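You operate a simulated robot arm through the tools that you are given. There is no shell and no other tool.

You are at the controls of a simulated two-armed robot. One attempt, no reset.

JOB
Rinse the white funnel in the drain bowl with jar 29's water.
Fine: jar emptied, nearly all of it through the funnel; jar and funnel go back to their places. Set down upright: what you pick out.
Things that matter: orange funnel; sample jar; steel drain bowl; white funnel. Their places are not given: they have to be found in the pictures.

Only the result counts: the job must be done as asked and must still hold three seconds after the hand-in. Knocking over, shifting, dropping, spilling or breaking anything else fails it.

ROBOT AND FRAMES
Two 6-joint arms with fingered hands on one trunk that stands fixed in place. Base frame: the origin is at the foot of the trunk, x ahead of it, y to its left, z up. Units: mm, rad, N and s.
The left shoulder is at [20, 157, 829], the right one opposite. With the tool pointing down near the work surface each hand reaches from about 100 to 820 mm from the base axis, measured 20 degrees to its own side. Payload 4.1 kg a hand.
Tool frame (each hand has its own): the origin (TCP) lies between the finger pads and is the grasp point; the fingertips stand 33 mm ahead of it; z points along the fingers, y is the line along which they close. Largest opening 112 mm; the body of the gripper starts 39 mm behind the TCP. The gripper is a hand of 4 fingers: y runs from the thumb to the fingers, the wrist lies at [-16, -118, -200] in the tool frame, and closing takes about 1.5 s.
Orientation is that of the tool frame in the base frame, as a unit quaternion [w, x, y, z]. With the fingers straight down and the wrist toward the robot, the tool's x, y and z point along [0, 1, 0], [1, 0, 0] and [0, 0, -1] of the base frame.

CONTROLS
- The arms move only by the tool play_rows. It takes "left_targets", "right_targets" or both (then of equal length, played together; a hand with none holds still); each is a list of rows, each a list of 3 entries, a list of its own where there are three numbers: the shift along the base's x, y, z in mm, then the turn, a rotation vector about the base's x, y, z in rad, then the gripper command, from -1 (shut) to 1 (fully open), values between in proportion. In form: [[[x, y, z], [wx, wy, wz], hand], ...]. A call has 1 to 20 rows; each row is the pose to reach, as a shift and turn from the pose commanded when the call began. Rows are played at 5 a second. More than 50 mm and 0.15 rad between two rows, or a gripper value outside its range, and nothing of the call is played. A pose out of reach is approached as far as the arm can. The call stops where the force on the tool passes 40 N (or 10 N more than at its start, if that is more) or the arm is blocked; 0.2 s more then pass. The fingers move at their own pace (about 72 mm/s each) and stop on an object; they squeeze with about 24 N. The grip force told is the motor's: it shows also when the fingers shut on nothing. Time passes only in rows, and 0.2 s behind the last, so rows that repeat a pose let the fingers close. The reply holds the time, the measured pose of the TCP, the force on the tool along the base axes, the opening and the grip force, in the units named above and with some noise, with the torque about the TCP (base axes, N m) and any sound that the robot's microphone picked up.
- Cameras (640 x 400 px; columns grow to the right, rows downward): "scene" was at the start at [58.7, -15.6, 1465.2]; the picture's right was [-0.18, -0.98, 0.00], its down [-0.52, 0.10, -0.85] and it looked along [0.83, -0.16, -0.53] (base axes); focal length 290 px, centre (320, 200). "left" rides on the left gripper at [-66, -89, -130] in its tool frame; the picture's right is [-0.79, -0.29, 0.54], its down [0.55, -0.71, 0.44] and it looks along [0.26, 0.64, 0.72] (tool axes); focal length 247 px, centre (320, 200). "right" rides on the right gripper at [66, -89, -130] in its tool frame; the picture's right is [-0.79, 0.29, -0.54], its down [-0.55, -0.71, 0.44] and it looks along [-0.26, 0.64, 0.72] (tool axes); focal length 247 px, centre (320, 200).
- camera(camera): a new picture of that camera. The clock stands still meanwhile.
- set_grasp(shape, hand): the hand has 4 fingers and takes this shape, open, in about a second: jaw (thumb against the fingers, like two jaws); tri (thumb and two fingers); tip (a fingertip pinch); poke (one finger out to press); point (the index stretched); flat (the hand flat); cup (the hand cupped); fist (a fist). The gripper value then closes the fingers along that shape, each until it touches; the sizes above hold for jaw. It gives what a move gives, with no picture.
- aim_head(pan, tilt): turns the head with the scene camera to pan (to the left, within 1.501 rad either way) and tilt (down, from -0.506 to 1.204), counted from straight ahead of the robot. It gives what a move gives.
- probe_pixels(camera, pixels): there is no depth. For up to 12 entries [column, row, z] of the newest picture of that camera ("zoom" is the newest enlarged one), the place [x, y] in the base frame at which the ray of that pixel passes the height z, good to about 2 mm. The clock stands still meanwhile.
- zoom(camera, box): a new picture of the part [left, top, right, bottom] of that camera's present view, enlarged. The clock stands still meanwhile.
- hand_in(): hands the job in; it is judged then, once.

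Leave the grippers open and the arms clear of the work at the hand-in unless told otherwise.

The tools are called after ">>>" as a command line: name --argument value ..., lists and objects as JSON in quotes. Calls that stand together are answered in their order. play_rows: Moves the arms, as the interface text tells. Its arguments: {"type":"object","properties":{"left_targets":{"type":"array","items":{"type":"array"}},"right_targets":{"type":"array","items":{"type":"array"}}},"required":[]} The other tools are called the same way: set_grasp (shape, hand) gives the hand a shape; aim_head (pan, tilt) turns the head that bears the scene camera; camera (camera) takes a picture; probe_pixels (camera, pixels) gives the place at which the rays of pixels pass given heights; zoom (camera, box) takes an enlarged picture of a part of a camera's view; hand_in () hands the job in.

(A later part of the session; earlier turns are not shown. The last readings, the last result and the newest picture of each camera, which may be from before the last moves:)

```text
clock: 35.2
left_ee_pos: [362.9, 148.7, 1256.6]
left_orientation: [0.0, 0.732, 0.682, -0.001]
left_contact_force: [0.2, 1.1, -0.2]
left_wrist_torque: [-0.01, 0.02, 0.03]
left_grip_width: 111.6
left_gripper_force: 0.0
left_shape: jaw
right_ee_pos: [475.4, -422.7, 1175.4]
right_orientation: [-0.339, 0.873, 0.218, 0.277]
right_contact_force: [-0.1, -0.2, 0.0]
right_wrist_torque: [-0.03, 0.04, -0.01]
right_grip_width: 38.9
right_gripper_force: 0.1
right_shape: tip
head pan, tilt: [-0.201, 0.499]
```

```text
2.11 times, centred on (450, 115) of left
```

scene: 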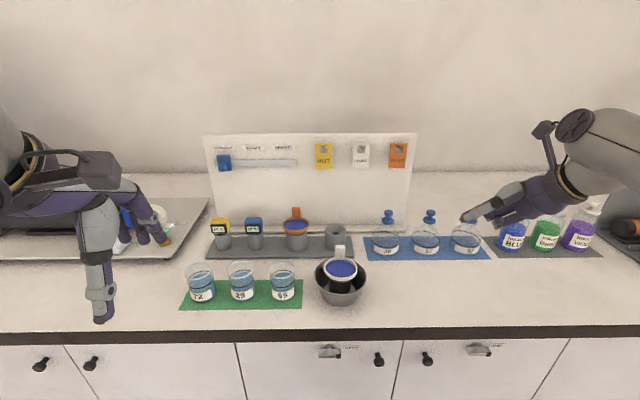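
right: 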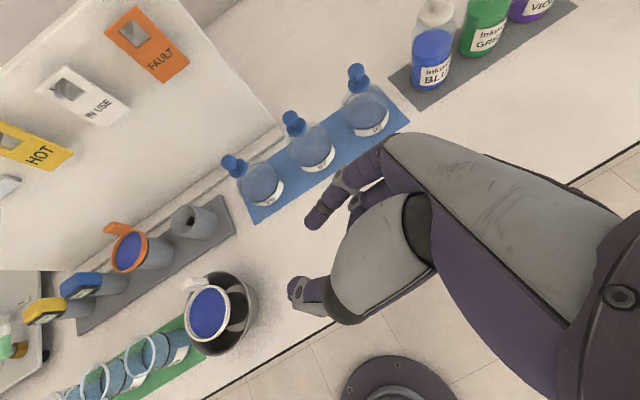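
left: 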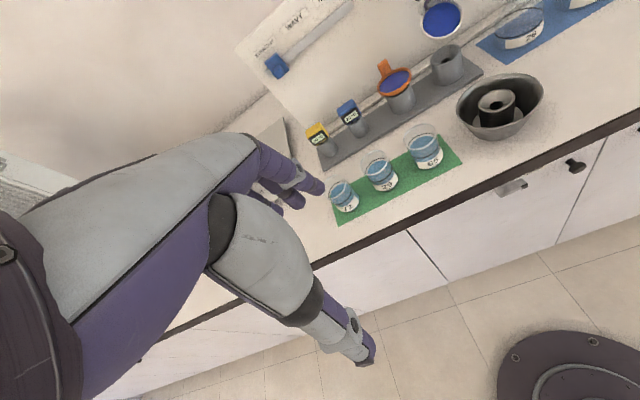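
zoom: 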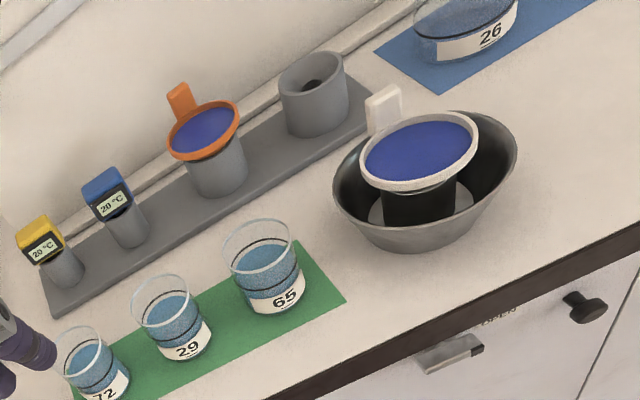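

The funnel sits upright on the stand with its rim at about z 985. The right hand is parked. For the jar I'll use the left hand in the 'tri' shape (thumb + two fingers), coming in almost horizontally from the front between the neighbouring jars. First I set the shape.

>>> set_grasp --hand "left" --shape "tri"

>>> play_rows --left_targets '[[[12, -4, -8], [-0.087, -0.056, 0.094], 1], [[25, -8, -16], [-0.175, -0.112, 0.187], 1], [[38, -12, -25], [-0.262, -0.168, 0.281], 1], [[52, -16, -34], [-0.35, -0.224, 0.375], 1], [[66, -20, -43], [-0.437, -0.28, 0.469], 1], [[80, -25, -52], [-0.525, -0.336, 0.562], 1], [[94, -29, -61], [-0.612, -0.392, 0.656], 1], [[108, -33, -70], [-0.7, -0.448, 0.75], 1], [[120, -37, -79], [-0.787, -0.504, 0.844], 1], [[132, -41, -88], [-0.875, -0.56, 0.937], 1], [[145, -45, -97], [-0.962, -0.616, 1.031], 1], [[157, -49, -106], [-1.05, -0.672, 1.125], 1], [[157, -49, -106], [-1.05, -0.672, 1.125], 1]]'

>>> camera --camera "scene"

>>> camera --camera "left"

```text
clock: 36.1
left_ee_pos: [363.8, 149.4, 1256.5]
left_orientation: [0.001, 0.732, 0.682, -0.001]
left_contact_force: [0.1, 0.3, 0.2]
left_wrist_torque: [-0.02, 0.02, 0.02]
left_grip_width: 111.7
left_gripper_force: 0.1
left_shape: tri
right_ee_pos: [476.2, -421.3, 1174.0]
right_orientation: [-0.339, 0.872, 0.218, 0.277]
right_contact_force: [-0.3, -0.9, -0.3]
right_wrist_torque: [0.01, 0.03, -0.01]
right_grip_width: 38.9
right_gripper_force: 0.1
right_shape: tip
head pan, tilt: [-0.201, 0.499]
```

```text
clock: 38.9
left_ee_pos: [550.0, 116.4, 1273.1]
left_orientation: [0.521, 0.156, 0.834, -0.098]
left_contact_force: [0.4, 0.5, 0.3]
left_wrist_torque: [0.02, 0.02, 0.02]
left_grip_width: 111.8
left_gripper_force: 0.1
left_shape: tri
left hand out of reach, approached as far as the arm can: row 10, 11, 12, 13
right_ee_pos: [475.5, -422.0, 1174.9]
right_orientation: [-0.339, 0.872, 0.219, 0.277]
right_contact_force: [-0.7, -1.0, 1.1]
right_wrist_torque: [0.01, 0.05, -0.02]
right_grip_width: 38.6
right_gripper_force: 0.0
right_shape: tip
head pan, tilt: [-0.201, 0.499]
```

```text
taken
```

scene: 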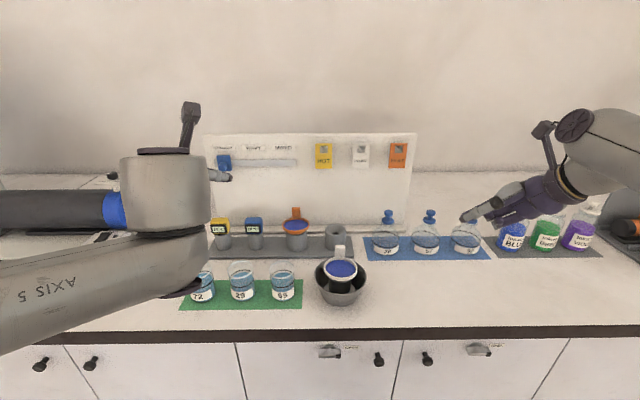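

```text
taken
```

left: 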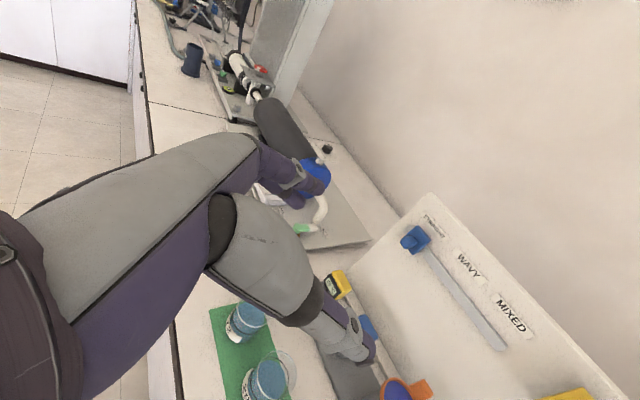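

The orientation was nearly reached, but the position stayed high ((550,116,1273) instead of z 1150). I'll probe how the arm behaves by targeting farther forward at the same height.

>>> play_rows --left_targets '[[[30, -5, 40], [0, 0, 0], 1], [[60, -10, 40], [0, 0, 0], 1], [[90, -15, 30], [0, 0, 0], 1], [[100, -20, 0], [0, 0, 0], 1], [[100, -20, -20], [0, 0, 0], 1], [[100, -20, -20], [0, 0, 0], 1]]'

>>> camera --camera "scene"

```text
refused: row 1 steps farther than a row can; nothing moved
```

```text
taken
```

scene: 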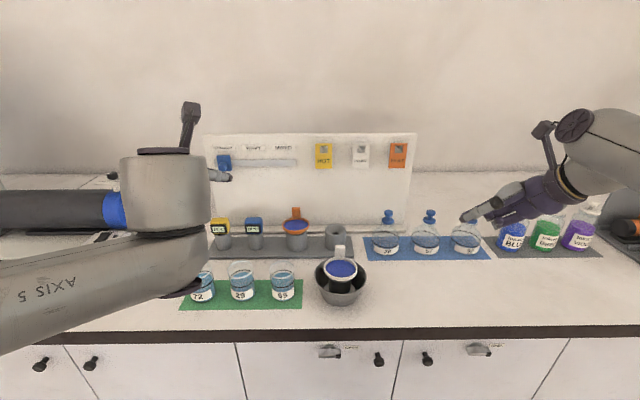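

The first step was 50.3 mm, just over the limit. I retry with smaller steps.

>>> play_rows --left_targets '[[[25, -5, 30], [0, 0, 0], 1], [[50, -10, 50], [0, 0, 0], 1], [[80, -15, 50], [0, 0, 0], 1], [[100, -20, 30], [0, 0, 0], 1], [[100, -20, 0], [0, 0, 0], 1], [[100, -20, -20], [0, 0, 0], 1], [[100, -20, -20], [0, 0, 0], 1]]'

>>> camera --camera "scene"

```text
clock: 40.5
left_ee_pos: [652.1, 102.6, 1251.8]
left_orientation: [0.52, 0.156, 0.834, -0.099]
left_contact_force: [0.6, 0.1, 0.6]
left_wrist_torque: [0.01, -0.01, 0.01]
left_grip_width: 111.7
left_gripper_force: 0.2
left_shape: tri
right_ee_pos: [475.8, -422.5, 1175.8]
right_orientation: [-0.34, 0.872, 0.218, 0.276]
right_contact_force: [0.0, -0.4, -0.4]
right_wrist_torque: [0.02, 0.0, -0.01]
right_grip_width: 38.9
right_gripper_force: 0.0
right_shape: tip
head pan, tilt: [-0.201, 0.499]
```

```text
taken
```

scene: 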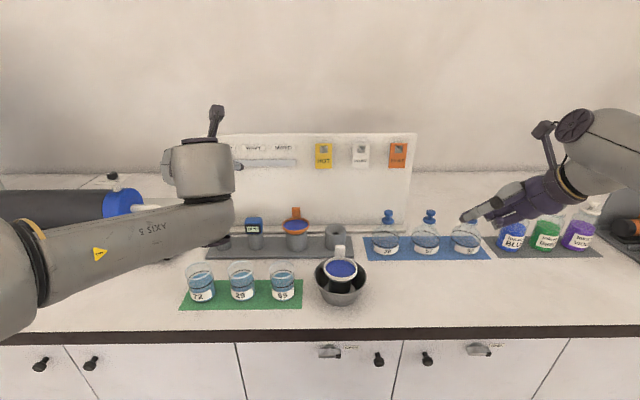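

So the commanded pose was reset to what was reached; now T=(652,103,1252) with no reach warning. I'll try descending from here to z≈1120, moving a bit toward the robot.

>>> play_rows --left_targets '[[[-5, -8, -30], [0, 0, 0], 1], [[-10, -16, -60], [0, 0, 0], 1], [[-15, -24, -90], [0, 0, 0], 1], [[-20, -32, -120], [0, 0, 0], 1], [[-20, -32, -120], [0, 0, 0], 1]]'

>>> camera --camera "scene"

```text
clock: 41.7
left_ee_pos: [680.1, 69.8, 1219.9]
left_orientation: [0.516, 0.156, 0.836, -0.1]
left_contact_force: [-0.2, 0.4, -0.3]
left_wrist_torque: [-0.02, -0.02, -0.02]
left_grip_width: 111.6
left_gripper_force: 0.0
left_shape: tri
left hand out of reach, approached as far as the arm can: row 1, 2, 3, 4, 5
right_ee_pos: [475.8, -422.5, 1175.0]
right_orientation: [-0.338, 0.872, 0.218, 0.277]
right_contact_force: [0.0, -0.8, 0.3]
right_wrist_torque: [0.02, 0.01, 0.02]
right_grip_width: 38.5
right_gripper_force: 0.0
right_shape: tip
head pan, tilt: [-0.201, 0.499]
```

```text
taken
```

scene: 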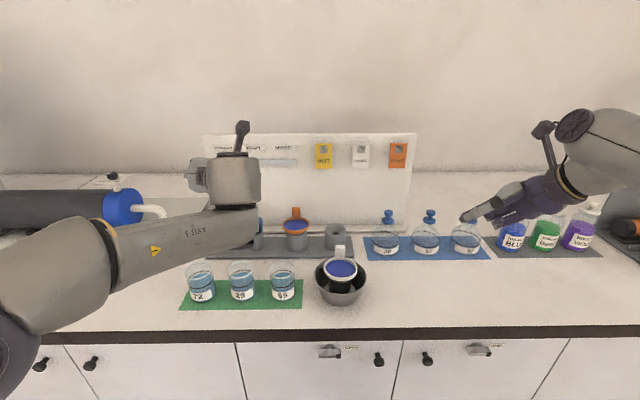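

With the hand pointing nearly straight ahead, the left arm cannot go low. I'll swing it to point more inward, about 45° to the right of bench-forward and 45° down, which should be a more natural configuration, and test reach.

>>> play_rows --left_targets '[[[-20, 8, -10], [0.042, 0.05, -0.119], 1], [[-40, 16, -20], [0.083, 0.101, -0.237], 1], [[-60, 24, -40], [0.125, 0.151, -0.356], 1], [[-80, 32, -65], [0.166, 0.202, -0.474], 1], [[-100, 40, -90], [0.208, 0.252, -0.593], 1], [[-100, 40, -100], [0.208, 0.252, -0.593], 1], [[-100, 40, -100], [0.208, 0.252, -0.593], 1]]'

>>> camera --camera "scene"

>>> camera --camera "left"

```text
clock: 43.3
left_ee_pos: [577.2, 110.8, 1119.3]
left_orientation: [0.342, 0.431, 0.816, -0.178]
left_contact_force: [-0.2, 0.1, 0.1]
left_wrist_torque: [0.03, 0.0, -0.01]
left_grip_width: 111.7
left_gripper_force: 0.1
left_shape: tri
right_ee_pos: [475.5, -422.5, 1174.5]
right_orientation: [-0.339, 0.872, 0.219, 0.276]
right_contact_force: [-0.6, -0.5, -0.4]
right_wrist_torque: [-0.02, 0.01, -0.04]
right_grip_width: 38.7
right_gripper_force: 0.1
right_shape: tip
head pan, tilt: [-0.201, 0.499]
```

```text
taken
```

scene: 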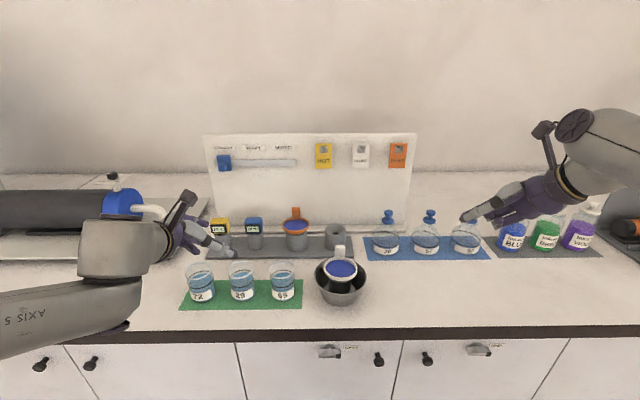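

```text
taken
```

left: 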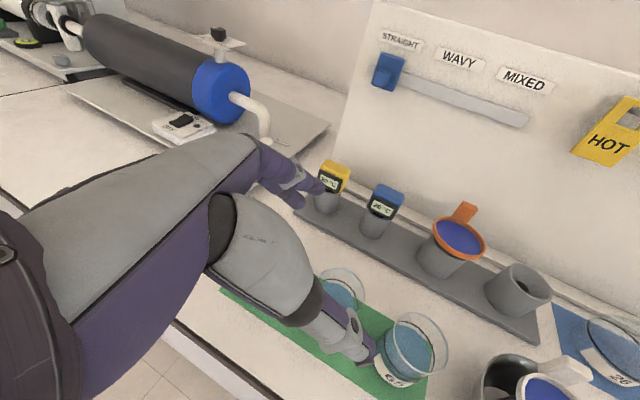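

This pose is reachable. Now, still empty-handed and high up, I test whether the hand can roll from here to a pouring attitude: up to 2.0 rad about its horizontal pointing direction (fingers going down, thumb up).

>>> play_rows --left_targets '[[[0, -10, 15], [-0.079, 0.1155, 0], 1], [[0, -20, 30], [-0.158, 0.231, 0], 1], [[0, -30, 45], [-0.237, 0.3465, 0], 1], [[0, -40, 60], [-0.316, 0.462, 0], 1], [[0, -50, 75], [-0.396, 0.5775, 0], 1], [[0, -60, 90], [-0.475, 0.693, 0], 1], [[0, -70, 100], [-0.554, 0.8085, 0], 1], [[0, -80, 100], [-0.633, 0.924, 0], 1], [[0, -90, 100], [-0.712, 1.0395, 0], 1], [[0, -100, 100], [-0.791, 1.155, 0], 1], [[0, -100, 100], [-0.87, 1.2705, 0], 1], [[0, -100, 100], [-0.949, 1.386, 0], 1], [[0, -100, 100], [-1.028, 1.5015, 0], 1], [[0, -100, 100], [-1.107, 1.617, 0], 1], [[0, -100, 100], [-1.13, 1.65, 0], 1], [[0, -100, 100], [-1.13, 1.65, 0], 1]]'

>>> camera --camera "scene"

>>> camera --camera "left"

```text
clock: 46.7
left_ee_pos: [561.8, 11.9, 1211.6]
left_orientation: [0.175, 0.055, -0.592, 0.785]
left_contact_force: [-0.1, -0.6, 0.3]
left_wrist_torque: [-0.01, -0.01, 0.02]
left_grip_width: 111.9
left_gripper_force: 0.0
left_shape: tri
left hand out of reach, approached as far as the arm can: row 8, 9, 10, 11, 12, 13, 14, 15, 16
right_ee_pos: [476.0, -422.2, 1175.3]
right_orientation: [-0.34, 0.872, 0.219, 0.276]
right_contact_force: [-0.2, -0.2, -0.6]
right_wrist_torque: [0.0, 0.0, 0.03]
right_grip_width: 38.8
right_gripper_force: 0.0
right_shape: tip
head pan, tilt: [-0.201, 0.499]
```

```text
taken
```

scene: 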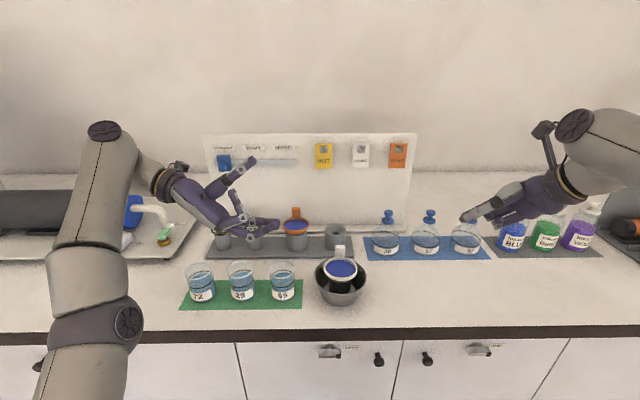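

```text
taken
```

left: 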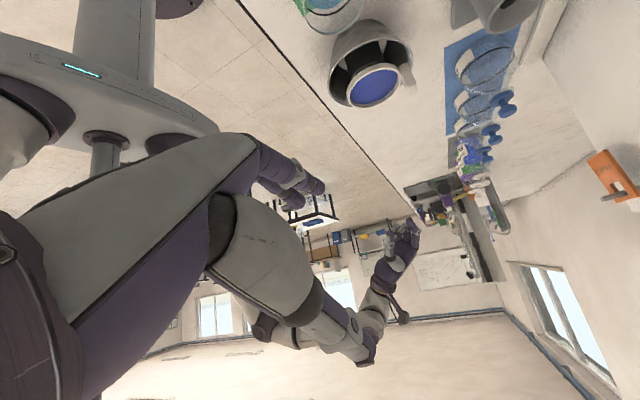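

The pouring attitude works: the full 2.0 rad roll was reached, and only the height made it stretch. So the left arm can pour. Next I roll back to the pick orientation and test low reach with the hand pointing closer to bench-forward.

>>> play_rows --left_targets '[[[0, 5, -5], [0.079, -0.1155, 0], 1], [[0, 10, -10], [0.158, -0.231, 0], 1], [[0, 15, -15], [0.237, -0.3465, 0], 1], [[0, 20, -20], [0.316, -0.462, 0], 1], [[0, 25, -25], [0.396, -0.5775, 0], 1], [[0, 30, -30], [0.475, -0.693, 0], 1], [[5, 35, -40], [0.554, -0.8085, 0], 1], [[10, 40, -50], [0.633, -0.924, 0], 1], [[15, 45, -60], [0.712, -1.0395, 0], 1], [[20, 50, -70], [0.791, -1.155, 0], 1], [[25, 55, -80], [0.87, -1.2705, 0], 1], [[30, 60, -90], [0.949, -1.386, 0], 1], [[35, 65, -90], [1.028, -1.5015, 0], 1], [[40, 65, -90], [1.107, -1.617, 0], 1], [[40, 65, -90], [1.13, -1.65, 0], 1], [[40, 65, -90], [1.13, -1.65, 0], 1]]'

>>> camera --camera "scene"

```text
clock: 50.1
left_ee_pos: [601.7, 77.4, 1120.2]
left_orientation: [0.343, 0.431, 0.816, -0.178]
left_contact_force: [0.3, 0.3, 0.0]
left_wrist_torque: [-0.01, 0.02, -0.02]
left_grip_width: 111.8
left_gripper_force: 0.0
left_shape: tri
left hand out of reach, approached as far as the arm can: row 1
right_ee_pos: [476.0, -420.9, 1174.7]
right_orientation: [-0.339, 0.872, 0.219, 0.276]
right_contact_force: [0.3, 0.6, 0.5]
right_wrist_torque: [-0.01, 0.01, 0.02]
right_grip_width: 38.9
right_gripper_force: 0.0
right_shape: tip
head pan, tilt: [-0.201, 0.499]
```

```text
taken
```

scene: 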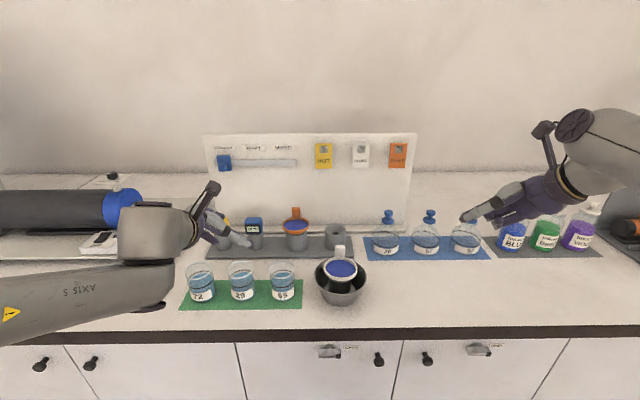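

Back at the pick orientation. Now I yaw +0.436 rad, to 20° right of bench-forward, and descend to z≈1045, just above the jar tops, to test reach.

>>> play_rows --left_targets '[[[0, 0, 0], [0, 0, 0.109], 1], [[0, 0, 0], [0, 0, 0.218], 1], [[0, 0, 0], [0, 0, 0.327], 1], [[0, 0, 0], [0, 0, 0.436], 1], [[0, 0, -20], [0, 0, 0.436], 1], [[0, 0, -40], [0, 0, 0.436], 1], [[0, 0, -60], [0, 0, 0.436], 1], [[0, 0, -75], [0, 0, 0.436], 1], [[0, 0, -75], [0, 0, 0.436], 1]]'

>>> camera --camera "scene"

>>> camera --camera "left"

```text
clock: 52.1
left_ee_pos: [617.0, 79.8, 1071.5]
left_orientation: [0.367, 0.244, 0.892, -0.1]
left_contact_force: [0.7, -0.4, -0.1]
left_wrist_torque: [-0.01, 0.03, -0.01]
left_grip_width: 111.9
left_gripper_force: 0.1
left_shape: tri
left hand out of reach, approached as far as the arm can: row 7, 8, 9
right_ee_pos: [476.1, -423.1, 1175.4]
right_orientation: [-0.339, 0.872, 0.218, 0.277]
right_contact_force: [-0.1, -0.4, -0.3]
right_wrist_torque: [-0.04, 0.0, 0.01]
right_grip_width: 39.0
right_gripper_force: 0.1
right_shape: tip
head pan, tilt: [-0.201, 0.499]
```

```text
taken
```

scene: 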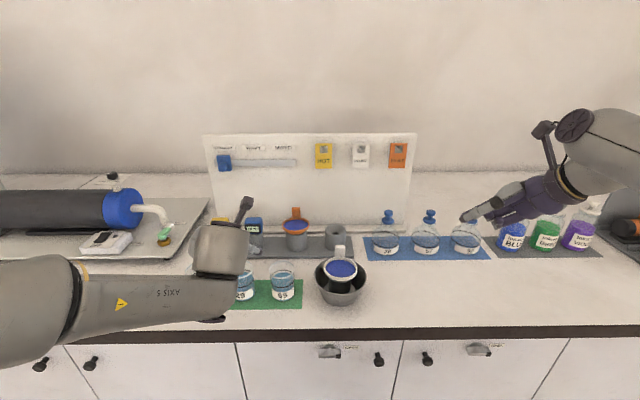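

```text
taken
```

left: 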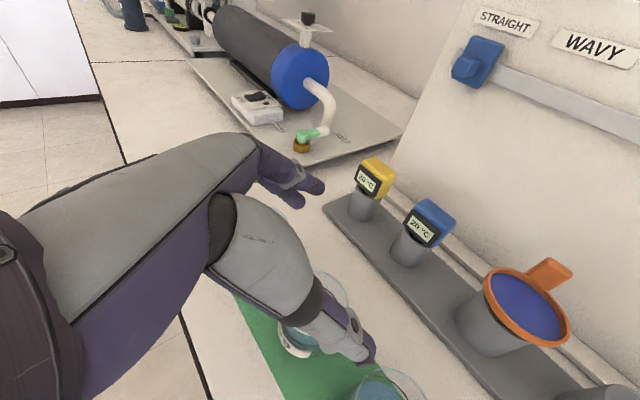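

At 20° the arm stops at z≈1072. I'll try 45° from here and descend to 1040, still above the jars.

>>> play_rows --left_targets '[[[0, 0, 0], [0, 0, -0.109], 1], [[0, 0, 0], [0, 0, -0.218], 1], [[0, 0, 0], [0, 0, -0.327], 1], [[0, 0, 0], [0, 0, -0.436], 1], [[-5, 0, -15], [0, 0, -0.436], 1], [[-10, 0, -30], [0, 0, -0.436], 1], [[-10, 0, -30], [0, 0, -0.436], 1]]'

>>> camera --camera "scene"

>>> camera --camera "left"

```text
clock: 53.7
left_ee_pos: [613.6, 75.9, 1061.6]
left_orientation: [0.335, 0.43, 0.819, -0.178]
left_contact_force: [-0.9, 0.3, 0.8]
left_wrist_torque: [0.01, -0.02, 0.03]
left_grip_width: 111.7
left_gripper_force: 0.0
left_shape: tri
left hand out of reach, approached as far as the arm can: row 5, 6, 7
right_ee_pos: [475.5, -422.6, 1175.2]
right_orientation: [-0.339, 0.872, 0.218, 0.276]
right_contact_force: [-0.1, -0.1, 0.9]
right_wrist_torque: [-0.02, -0.02, 0.02]
right_grip_width: 38.8
right_gripper_force: 0.0
right_shape: tip
head pan, tilt: [-0.201, 0.499]
```

```text
taken
```

scene: 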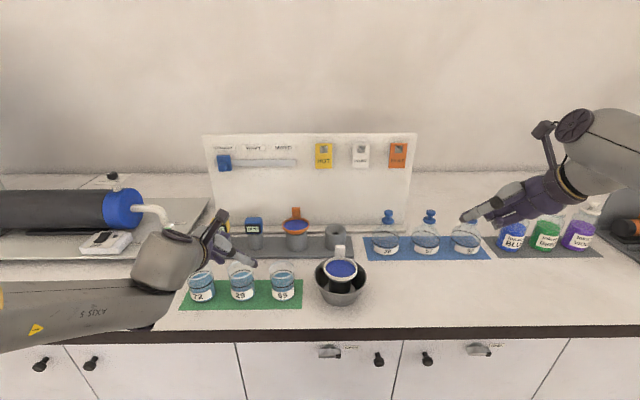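

```text
taken
```

left: 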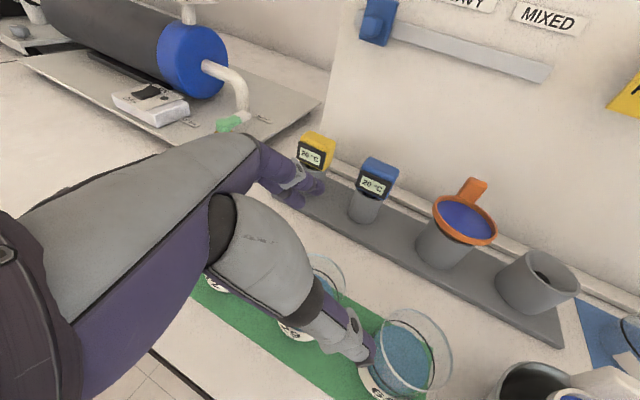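

The same limit appears at 45°, with the wrist stopping at z≈1215. I'll look closely at the left hand's shape from the scene camera to plan a different approach angle.

>>> zoom --camera "scene" --box '[120, 190, 320, 320]'

>>> zoom --camera "right" --box '[0, 180, 240, 400]'

```text
3.08 times, centred on (220, 255) of scene
```

zoom: 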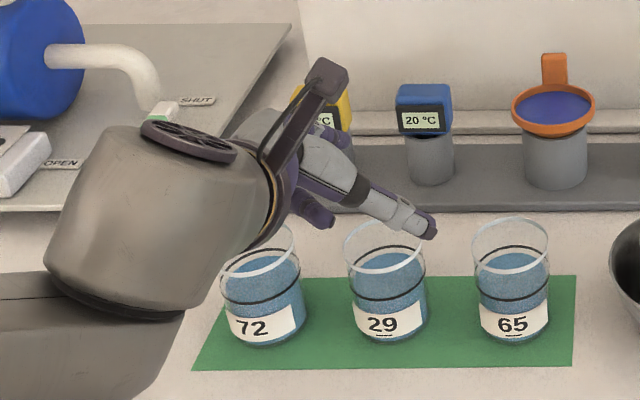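

```text
1.82 times, centred on (120, 290) of right
```

zoom: 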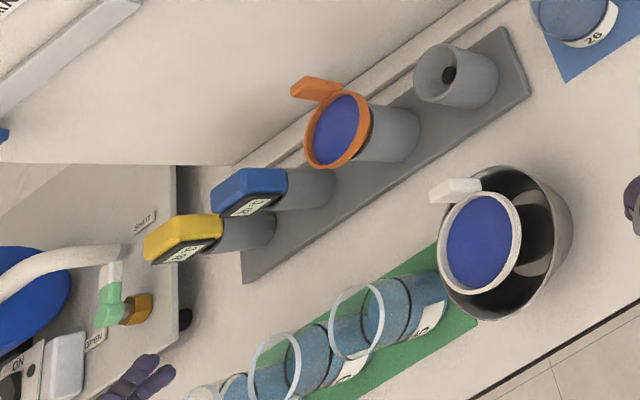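

The left arm's wrist runs into a limit for low near-horizontal grasps. A better idea is to grip the jar from above with fingers pointing down (thumb in front, fingers behind), which avoids the neighbours, and pour by rolling the hand outward to its index side, where no finger is in the stream. I'll test that roll in the air with the empty right hand. First I park the left arm and bring the right hand to fingers-down.

>>> play_rows --left_targets '[[[-10, 10, 25], [0, 0, 0], 1], [[-25, 30, 50], [0, 0, 0], 1], [[-45, 55, 75], [0, 0, 0], 1], [[-70, 85, 100], [0, 0, 0], 1], [[-95, 115, 120], [0, 0, 0], 1], [[-120, 145, 130], [0, 0, 0], 1], [[-140, 170, 130], [0, 0, 0], 1], [[-140, 180, 130], [0, 0, 0], 1], [[-140, 180, 130], [0, 0, 0], 1], [[-140, 180, 130], [0, 0, 0], 1]]' --right_targets '[[[5, 10, 0], [-0.094, 0, 0.083], -0.3], [[10, 20, 0], [-0.187, -0.001, 0.166], -0.3], [[15, 30, 0], [-0.281, -0.001, 0.249], -0.3], [[20, 40, 0], [-0.375, -0.002, 0.332], -0.3], [[25, 52, 0], [-0.469, -0.002, 0.415], 0], [[32, 65, 0], [-0.562, -0.003, 0.497], 0.3], [[40, 80, 0], [-0.656, -0.003, 0.58], 0.6], [[48, 95, 0], [-0.75, -0.004, 0.663], 1], [[56, 110, 0], [-0.843, -0.004, 0.746], 1], [[65, 122, 0], [-0.937, -0.005, 0.829], 1]]'

>>> set_grasp --hand "right" --shape "tri"

>>> camera --camera "scene"

>>> camera --camera "right"

```text
clock: 55.9
left_ee_pos: [476.5, 256.9, 1190.0]
left_orientation: [0.342, 0.43, 0.816, -0.179]
left_contact_force: [0.5, -0.4, 1.1]
left_wrist_torque: [0.0, -0.02, 0.0]
left_grip_width: 111.7
left_gripper_force: 0.1
left_shape: tri
right_ee_pos: [539.0, -301.5, 1176.7]
right_orientation: [0.001, 0.77, 0.638, -0.001]
right_contact_force: [0.0, -0.1, 0.8]
right_wrist_torque: [0.02, -0.02, 0.0]
right_grip_width: 111.9
right_gripper_force: 0.0
right_shape: tip
head pan, tilt: [-0.201, 0.499]
```

```text
clock: 56.8
left_ee_pos: [475.6, 256.7, 1189.7]
left_orientation: [0.341, 0.431, 0.816, -0.178]
left_contact_force: [-0.5, -0.4, 0.4]
left_wrist_torque: [0.01, 0.01, -0.02]
left_grip_width: 111.9
left_gripper_force: 0.1
left_shape: tri
right_ee_pos: [538.8, -300.3, 1176.1]
right_orientation: [0.001, 0.772, 0.636, -0.001]
right_contact_force: [0.5, -0.7, -0.5]
right_wrist_torque: [0.0, 0.01, 0.04]
right_grip_width: 111.8
right_gripper_force: 0.1
right_shape: tri
head pan, tilt: [-0.201, 0.499]
```

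```text
taken
```

scene: 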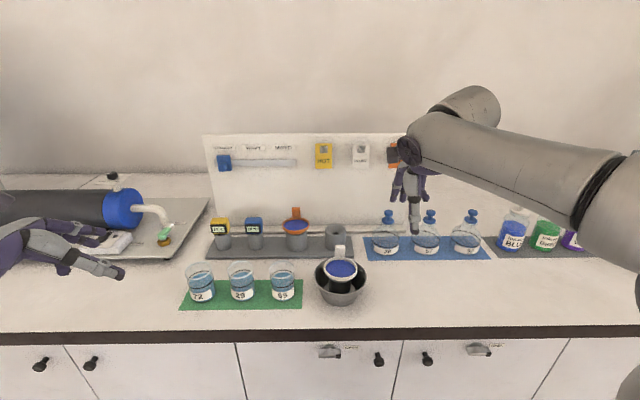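

```text
taken
```

right: 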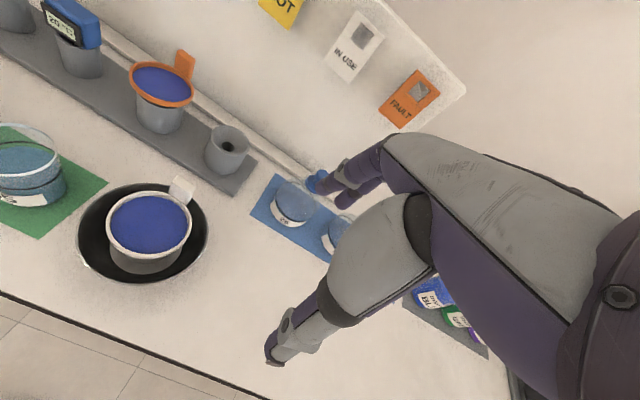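

Now the outward roll test with the empty right hand at z≈1150: -1.75 rad about bench-forward (fingers swing right, wrist goes left).

>>> play_rows --right_targets '[[[3, 10, 0], [-0.143, 0.027, 0], 1], [[6, 20, 0], [-0.286, 0.053, 0], 1], [[9, 30, 0], [-0.43, 0.08, 0], 1], [[12, 40, 0], [-0.573, 0.107, 0], 1], [[15, 50, 0], [-0.716, 0.134, 0], 1], [[18, 60, -5], [-0.86, 0.161, 0], 1], [[21, 70, -10], [-1.003, 0.188, 0], 1], [[24, 80, -15], [-1.147, 0.215, 0], 1], [[27, 90, -20], [-1.29, 0.241, 0], 1], [[30, 100, -25], [-1.433, 0.268, 0], 1], [[32, 105, -25], [-1.577, 0.295, 0], 1], [[34, 110, -25], [-1.72, 0.322, 0], 1], [[34, 110, -25], [-1.72, 0.322, 0], 1]]'

>>> camera --camera "scene"

>>> camera --camera "right"

```text
clock: 59.6
left_ee_pos: [475.3, 256.9, 1190.5]
left_orientation: [0.342, 0.431, 0.816, -0.178]
left_contact_force: [0.4, -0.3, -0.4]
left_wrist_torque: [0.0, 0.0, -0.04]
left_grip_width: 111.9
left_gripper_force: 0.1
left_shape: tri
right_ee_pos: [572.7, -190.3, 1151.8]
right_orientation: [-0.492, -0.493, -0.407, 0.591]
right_contact_force: [0.1, -0.4, -0.9]
right_wrist_torque: [0.01, 0.0, -0.01]
right_grip_width: 111.7
right_gripper_force: 0.0
right_shape: tri
head pan, tilt: [-0.201, 0.499]
```

```text
taken
```

scene: 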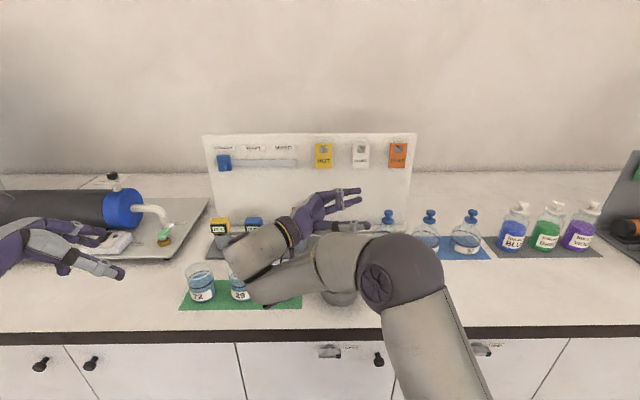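

```text
taken
```

right: 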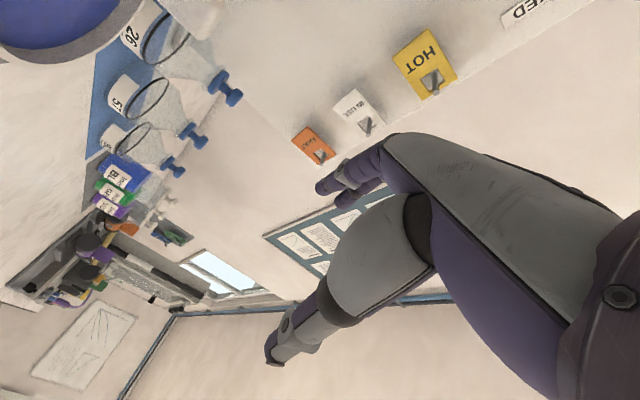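

The outward roll to 1.72 rad is fully reachable right where I need it. So the right arm will do the pour. I'll roll back to fingers-down while moving toward jar 29, staying high.

>>> play_rows --right_targets '[[[2, 10, 10], [0.143, -0.027, 0], 1], [[4, 20, 20], [0.286, -0.053, 0], 1], [[6, 30, 25], [0.43, -0.08, 0], 1], [[8, 40, 25], [0.573, -0.107, 0], 1], [[10, 52, 25], [0.716, -0.134, 0], 1], [[13, 66, 25], [0.86, -0.161, 0], 1], [[16, 84, 20], [1.003, -0.188, 0], 1], [[20, 106, 10], [1.147, -0.215, 0], 1], [[25, 132, 0], [1.29, -0.241, 0], 1], [[30, 160, -10], [1.433, -0.268, 0], 1], [[36, 190, -20], [1.577, -0.295, 0], 1], [[44, 220, -30], [1.72, -0.322, 0], 1], [[50, 245, -40], [1.72, -0.322, 0], 1], [[55, 256, -50], [1.72, -0.322, 0], 1], [[55, 256, -50], [1.72, -0.322, 0], 1]]'

>>> camera --camera "right"

>>> camera --camera "scene"

```text
clock: 62.8
left_ee_pos: [475.2, 257.3, 1190.6]
left_orientation: [0.342, 0.43, 0.816, -0.178]
left_contact_force: [-0.1, -0.2, 0.3]
left_wrist_torque: [0.04, -0.01, 0.03]
left_grip_width: 111.7
left_gripper_force: 0.0
left_shape: tri
right_ee_pos: [629.2, 65.8, 1102.5]
right_orientation: [0.001, 0.771, 0.637, -0.001]
right_contact_force: [-0.1, -0.7, -0.9]
right_wrist_torque: [0.0, 0.01, -0.05]
right_grip_width: 111.8
right_gripper_force: 0.0
right_shape: tri
head pan, tilt: [-0.201, 0.499]
```

```text
taken
```

right: 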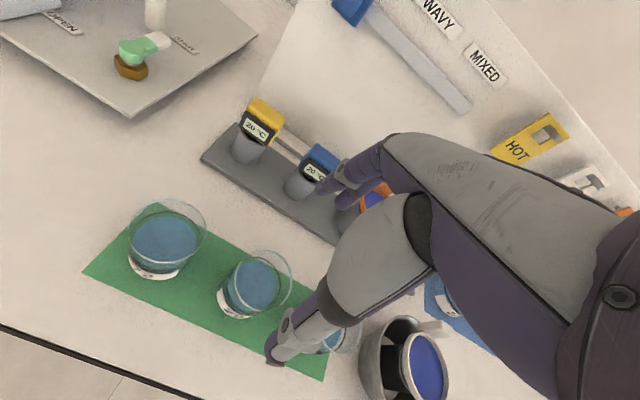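

```text
taken
```

scene: 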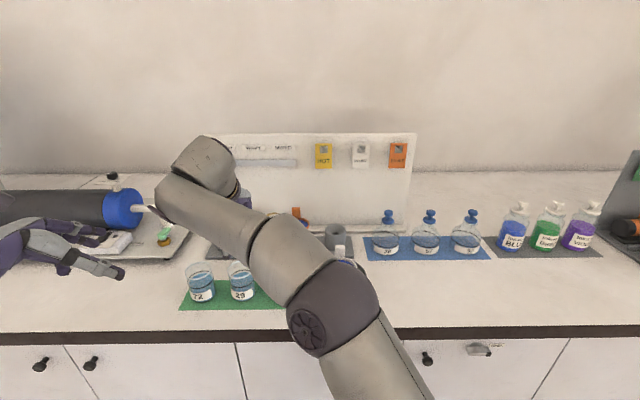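

The hand is directly above jar 29 at z 1102. In the right picture jar 29's rim should appear at about (264,281). I'll zoom in to measure precisely.

>>> zoom --camera "right" --box '[200, 230, 310, 340]'

>>> zoom --camera "scene" --box '[180, 230, 300, 320]'

```text
3.64 times, centred on (255, 285) of right
```

zoom: 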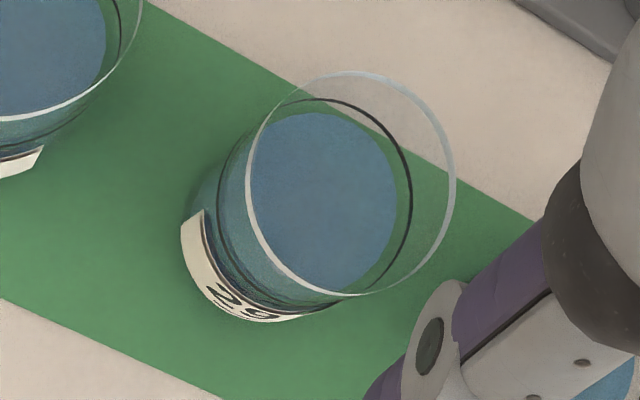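

```text
4.44 times, centred on (240, 275) of scene
```

zoom: 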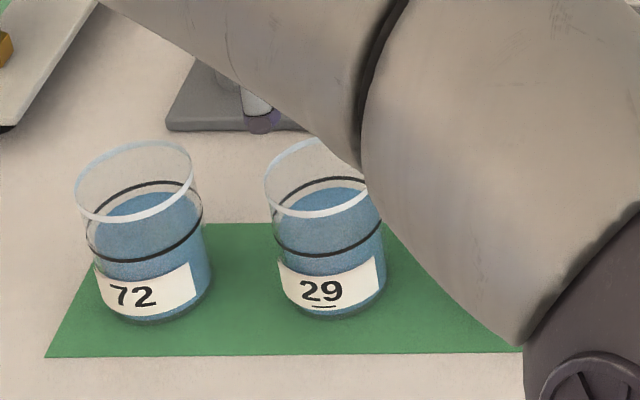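

Jar 29's rim centre measures (263.5,280.6), so I'm centred. I descend straight down with the hand fully open, stopping at z≈1000 to check.

>>> play_rows --right_targets '[[[0, 0, -25], [0, 0, 0], 1], [[0, 0, -50], [0, 0, 0], 1], [[0, 0, -72], [0, 0, 0], 1], [[0, 0, -90], [0, 0, 0], 1], [[0, 0, -103], [0, 0, 0], 1], [[0, 0, -103], [0, 0, 0], 1]]'

>>> camera --camera "right"

>>> zoom --camera "scene" --box '[170, 200, 330, 320]'

>>> camera --camera "left"

```text
clock: 64.2
left_ee_pos: [475.4, 257.7, 1190.4]
left_orientation: [0.343, 0.43, 0.816, -0.179]
left_contact_force: [-0.3, -0.2, -0.1]
left_wrist_torque: [-0.03, 0.0, -0.01]
left_grip_width: 111.4
left_gripper_force: 0.1
left_shape: tri
right_ee_pos: [628.0, 66.3, 995.7]
right_orientation: [0.0, 0.77, 0.638, 0.0]
right_contact_force: [0.6, 0.3, 0.2]
right_wrist_torque: [0.01, 0.01, -0.02]
right_grip_width: 111.4
right_gripper_force: 0.1
right_shape: tri
head pan, tilt: [-0.201, 0.499]
```

```text
taken
```

right: 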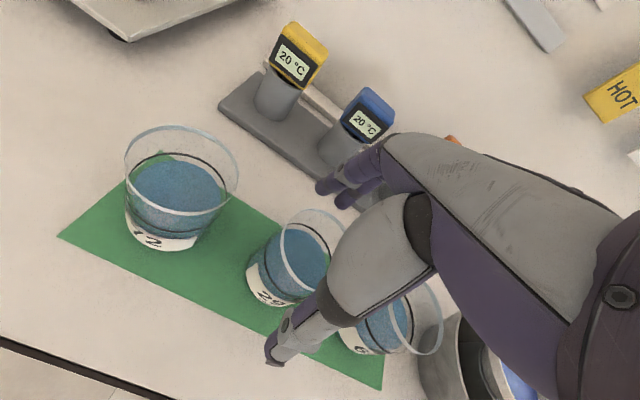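

```text
3.33 times, centred on (250, 260) of scene
```

zoom: 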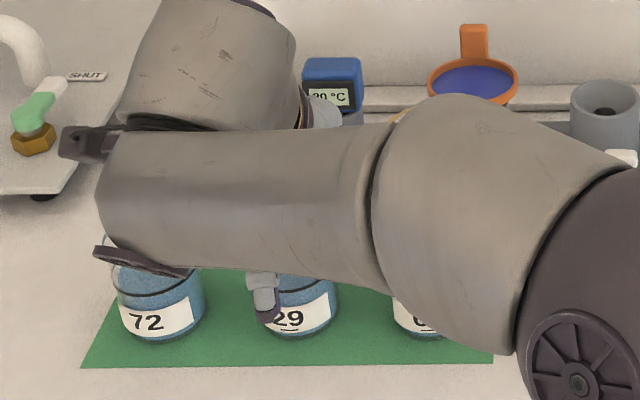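

```text
taken
```

left: 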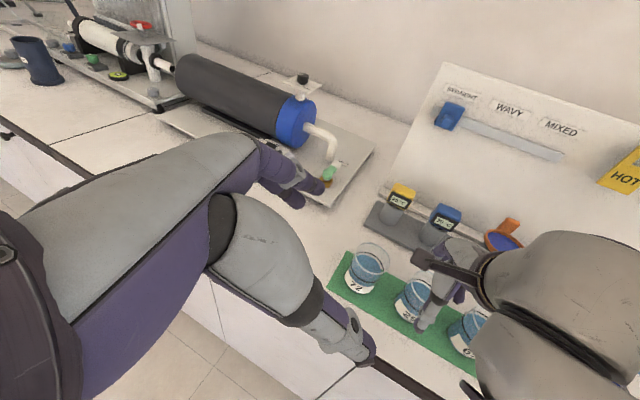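

The left camera gives a useful view of the right hand over jar 29. I'll zoom in there to check thumb, fingers and jar.

>>> zoom --camera "left" --box '[350, 220, 500, 380]'

>>> zoom --camera "right" --box '[230, 130, 420, 370]'

```text
2.50 times, centred on (425, 300) of left
```

zoom: 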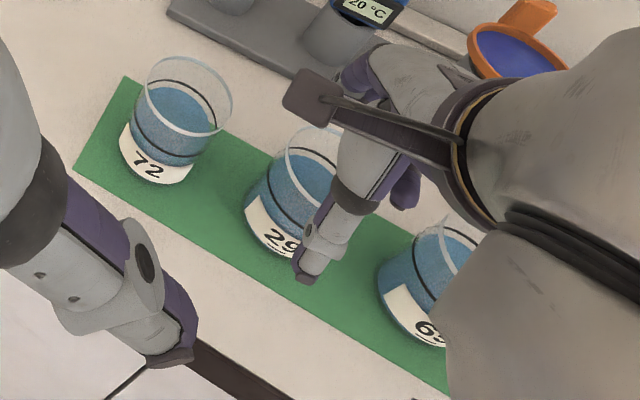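

```text
1.67 times, centred on (325, 250) of right
```

zoom: 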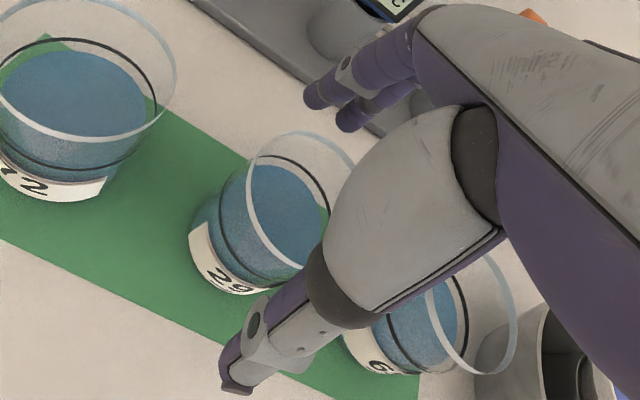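

I see a curled ring finger at left-zoom (403,200), to the right of the thumb. I'll probe where it is, to be sure it clears jar 29's rim and jar 65.

>>> probe_pixels --camera "left" --pixels '[[458.2, 302, 960], [458.2, 302, 980], [458.2, 302, 1000], [458.2, 302, 1020], [430, 332, 960], [430, 332, 970]]'

```text
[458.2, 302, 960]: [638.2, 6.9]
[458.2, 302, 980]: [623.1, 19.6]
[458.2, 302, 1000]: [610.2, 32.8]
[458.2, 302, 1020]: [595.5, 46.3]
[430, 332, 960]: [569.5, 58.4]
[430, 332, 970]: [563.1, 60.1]
```

The curled ring finger would just graze jar 29's right rim if I go straight down. I shift 6 mm to the right (it still leaves thumb and two fingers well placed on the jar) and descend slowly to z≈961.

>>> play_rows --right_targets '[[[-0.5, -3, 0], [0, 0, 0], 1], [[-0.5, -6, 0], [0, 0, 0], 1], [[-0.5, -6, -8], [0, 0, 0], 1], [[-0.5, -6, -16], [0, 0, 0], 1], [[-0.5, -6, -24], [0, 0, 0], 1], [[-0.5, -6, -30], [0, 0, 0], 1], [[-0.5, -6, -34], [0, 0, 0], 1], [[-0.5, -6, -34], [0, 0, 0], 1]]'

>>> zoom --camera "left" --box '[350, 220, 500, 380]'

>>> zoom --camera "right" --box '[230, 130, 420, 370]'

```text
clock: 66.0
left_ee_pos: [475.6, 256.3, 1190.5]
left_orientation: [0.343, 0.43, 0.816, -0.178]
left_contact_force: [0.0, -0.2, 0.4]
left_wrist_torque: [0.03, 0.01, 0.01]
left_grip_width: 111.6
left_gripper_force: 0.1
left_shape: tri
right_ee_pos: [627.4, 57.7, 963.3]
right_orientation: [0.001, 0.771, 0.637, -0.001]
right_contact_force: [-0.7, -0.4, -0.3]
right_wrist_torque: [0.02, -0.02, 0.0]
right_grip_width: 111.6
right_gripper_force: 0.0
right_shape: tri
head pan, tilt: [-0.201, 0.499]
```

```text
2.50 times, centred on (425, 300) of left
```

zoom: 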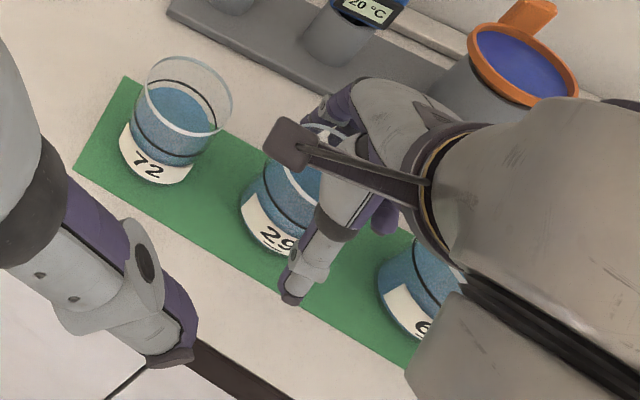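

```text
1.67 times, centred on (325, 250) of right
```

zoom: 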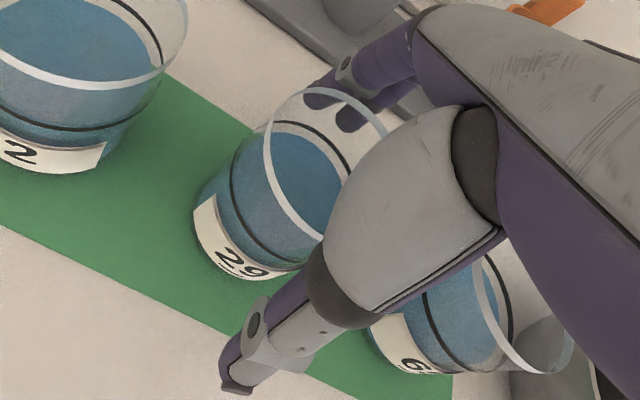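

I ended 8.5 mm right of the jar's centre, so I shift back left by 3 mm for a more central hold, then close the fingers gradually.

>>> play_rows --right_targets '[[[0.8, 3, 0], [0, 0, 0], 1], [[0.8, 3, 0], [0, 0, 0], 0.8], [[0.8, 3, 0], [0, 0, 0], 0.6], [[0.8, 3, 0], [0, 0, 0], 0.45], [[0.8, 3, 0], [0, 0, 0], 0.35], [[0.8, 3, 0], [0, 0, 0], 0.25], [[0.8, 3, 0], [0, 0, 0], 0.2]]'

>>> zoom --camera "left" --box '[350, 220, 500, 380]'

>>> zoom --camera "right" --box '[230, 130, 420, 370]'

```text
clock: 67.6
left_ee_pos: [474.6, 257.8, 1191.6]
left_orientation: [0.341, 0.43, 0.817, -0.179]
left_contact_force: [-0.4, -0.7, 0.6]
left_wrist_torque: [-0.01, 0.01, 0.0]
left_grip_width: 111.9
left_gripper_force: 0.0
left_shape: tri
right_ee_pos: [629.0, 62.1, 964.3]
right_orientation: [0.001, 0.771, 0.637, 0.0]
right_contact_force: [0.0, -0.6, 0.3]
right_wrist_torque: [0.03, -0.01, -0.01]
right_grip_width: 67.5
right_gripper_force: 0.1
right_shape: tri
head pan, tilt: [-0.201, 0.499]
```

```text
2.50 times, centred on (425, 300) of left
```

zoom: 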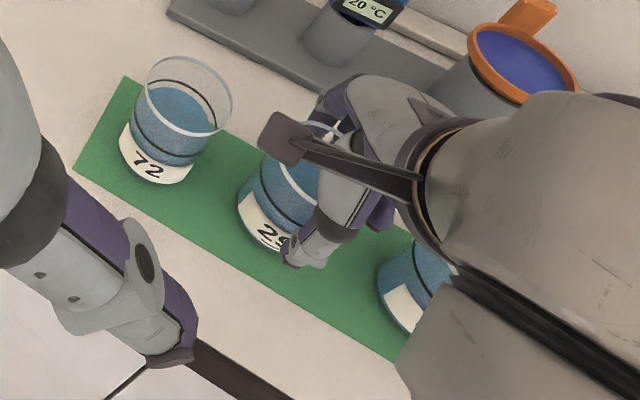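

```text
1.67 times, centred on (325, 250) of right
```

zoom: 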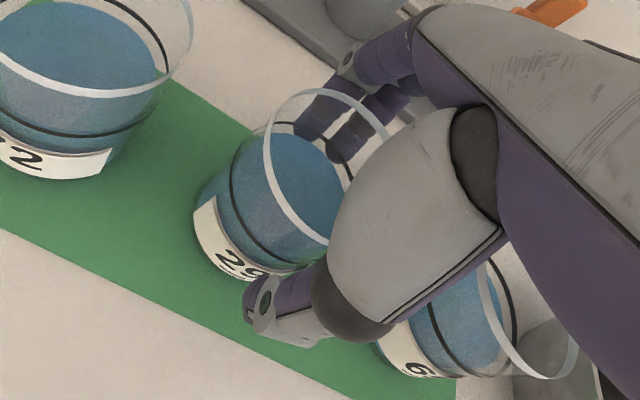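

The opening is 67.5 mm with no contact yet. I close the rest slowly to grip.

>>> play_rows --right_targets '[[[0, 0, 0], [0, 0, 0], 0.16], [[0, 0, 0], [0, 0, 0], 0.13], [[0, 0, 0], [0, 0, 0], 0.1], [[0, 0, 0], [0, 0, 0], 0.06], [[0, 0, 0], [0, 0, 0], 0], [[0, 0, 0], [0, 0, 0], -0.3], [[0, 0, 0], [0, 0, 0], -1], [[0, 0, 0], [0, 0, 0], -1], [[0, 0, 0], [0, 0, 0], -1]]'

>>> zoom --camera "left" --box '[350, 220, 500, 380]'

>>> zoom --camera "right" --box '[230, 130, 420, 370]'

```text
clock: 69.6
left_ee_pos: [475.4, 256.7, 1190.0]
left_orientation: [0.342, 0.43, 0.816, -0.178]
left_contact_force: [-0.6, 0.1, 0.6]
left_wrist_torque: [0.0, 0.0, 0.01]
left_grip_width: 111.9
left_gripper_force: 0.0
left_shape: tri
right_ee_pos: [630.6, 61.9, 963.4]
right_orientation: [0.0, 0.771, 0.637, 0.0]
right_contact_force: [1.2, -0.1, 0.7]
right_wrist_torque: [-0.02, -0.03, 0.04]
right_grip_width: 47.1
right_gripper_force: 23.7
right_shape: tri
head pan, tilt: [-0.201, 0.499]
```

```text
2.50 times, centred on (425, 300) of left
```

zoom: 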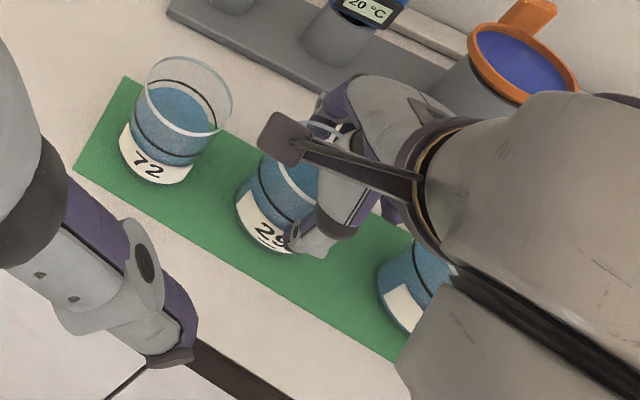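

```text
1.67 times, centred on (325, 250) of right
```

zoom: 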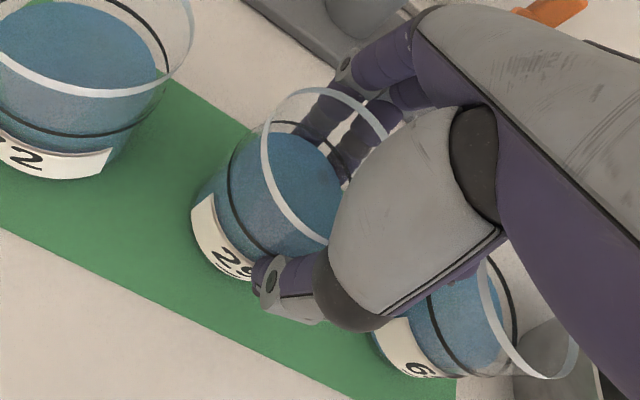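

Gripped with 24 N; the jar has hardly moved. I lift 20 mm slowly and check.

>>> play_rows --right_targets '[[[0, 0, 3], [0, 0, 0], -1], [[0, 0, 7], [0, 0, 0], -1], [[0, 0, 11], [0, 0, 0], -1], [[0, 0, 16], [0, 0, 0], -1], [[0, 0, 20], [0, 0, 0], -1], [[0, 0, 20], [0, 0, 0], -1]]'

>>> zoom --camera "left" --box '[350, 220, 500, 380]'

>>> zoom --camera "right" --box '[230, 130, 420, 370]'

>>> zoom --camera "scene" --box '[170, 220, 330, 320]'

```text
clock: 71.0
left_ee_pos: [476.2, 257.0, 1190.3]
left_orientation: [0.342, 0.43, 0.816, -0.178]
left_contact_force: [0.1, 0.1, -0.1]
left_wrist_torque: [-0.01, -0.01, -0.05]
left_grip_width: 112.1
left_gripper_force: 0.0
left_shape: tri
right_ee_pos: [631.5, 62.5, 985.0]
right_orientation: [0.0, 0.77, 0.638, -0.001]
right_contact_force: [0.2, 0.2, -1.6]
right_wrist_torque: [-0.02, 0.0, -0.02]
right_grip_width: 47.1
right_gripper_force: 24.5
right_shape: tri
head pan, tilt: [-0.201, 0.499]
```

```text
2.50 times, centred on (425, 300) of left
```

zoom: 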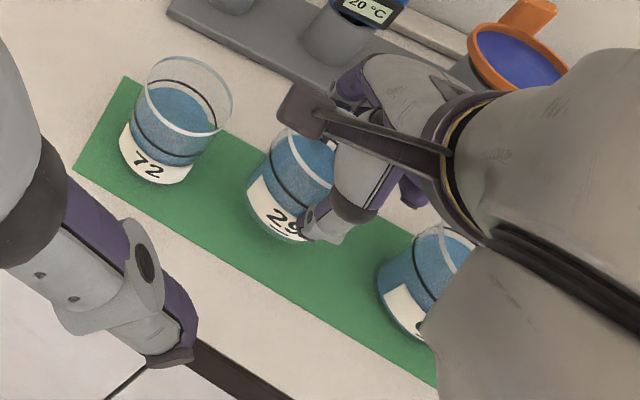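

```text
1.67 times, centred on (325, 250) of right
```

zoom: 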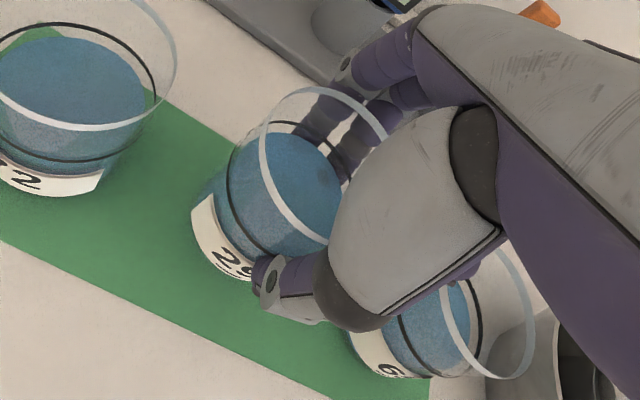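

```text
4.00 times, centred on (250, 270) of scene
```

zoom: 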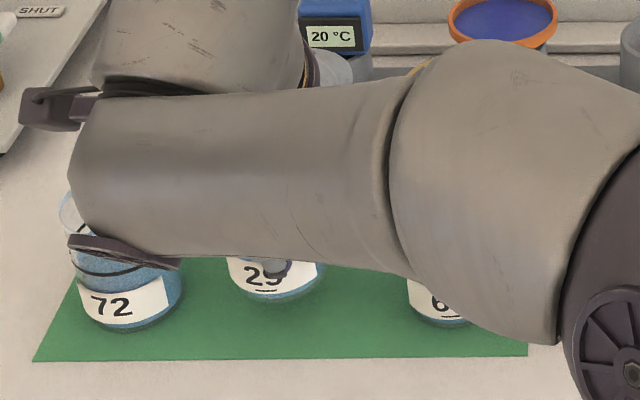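

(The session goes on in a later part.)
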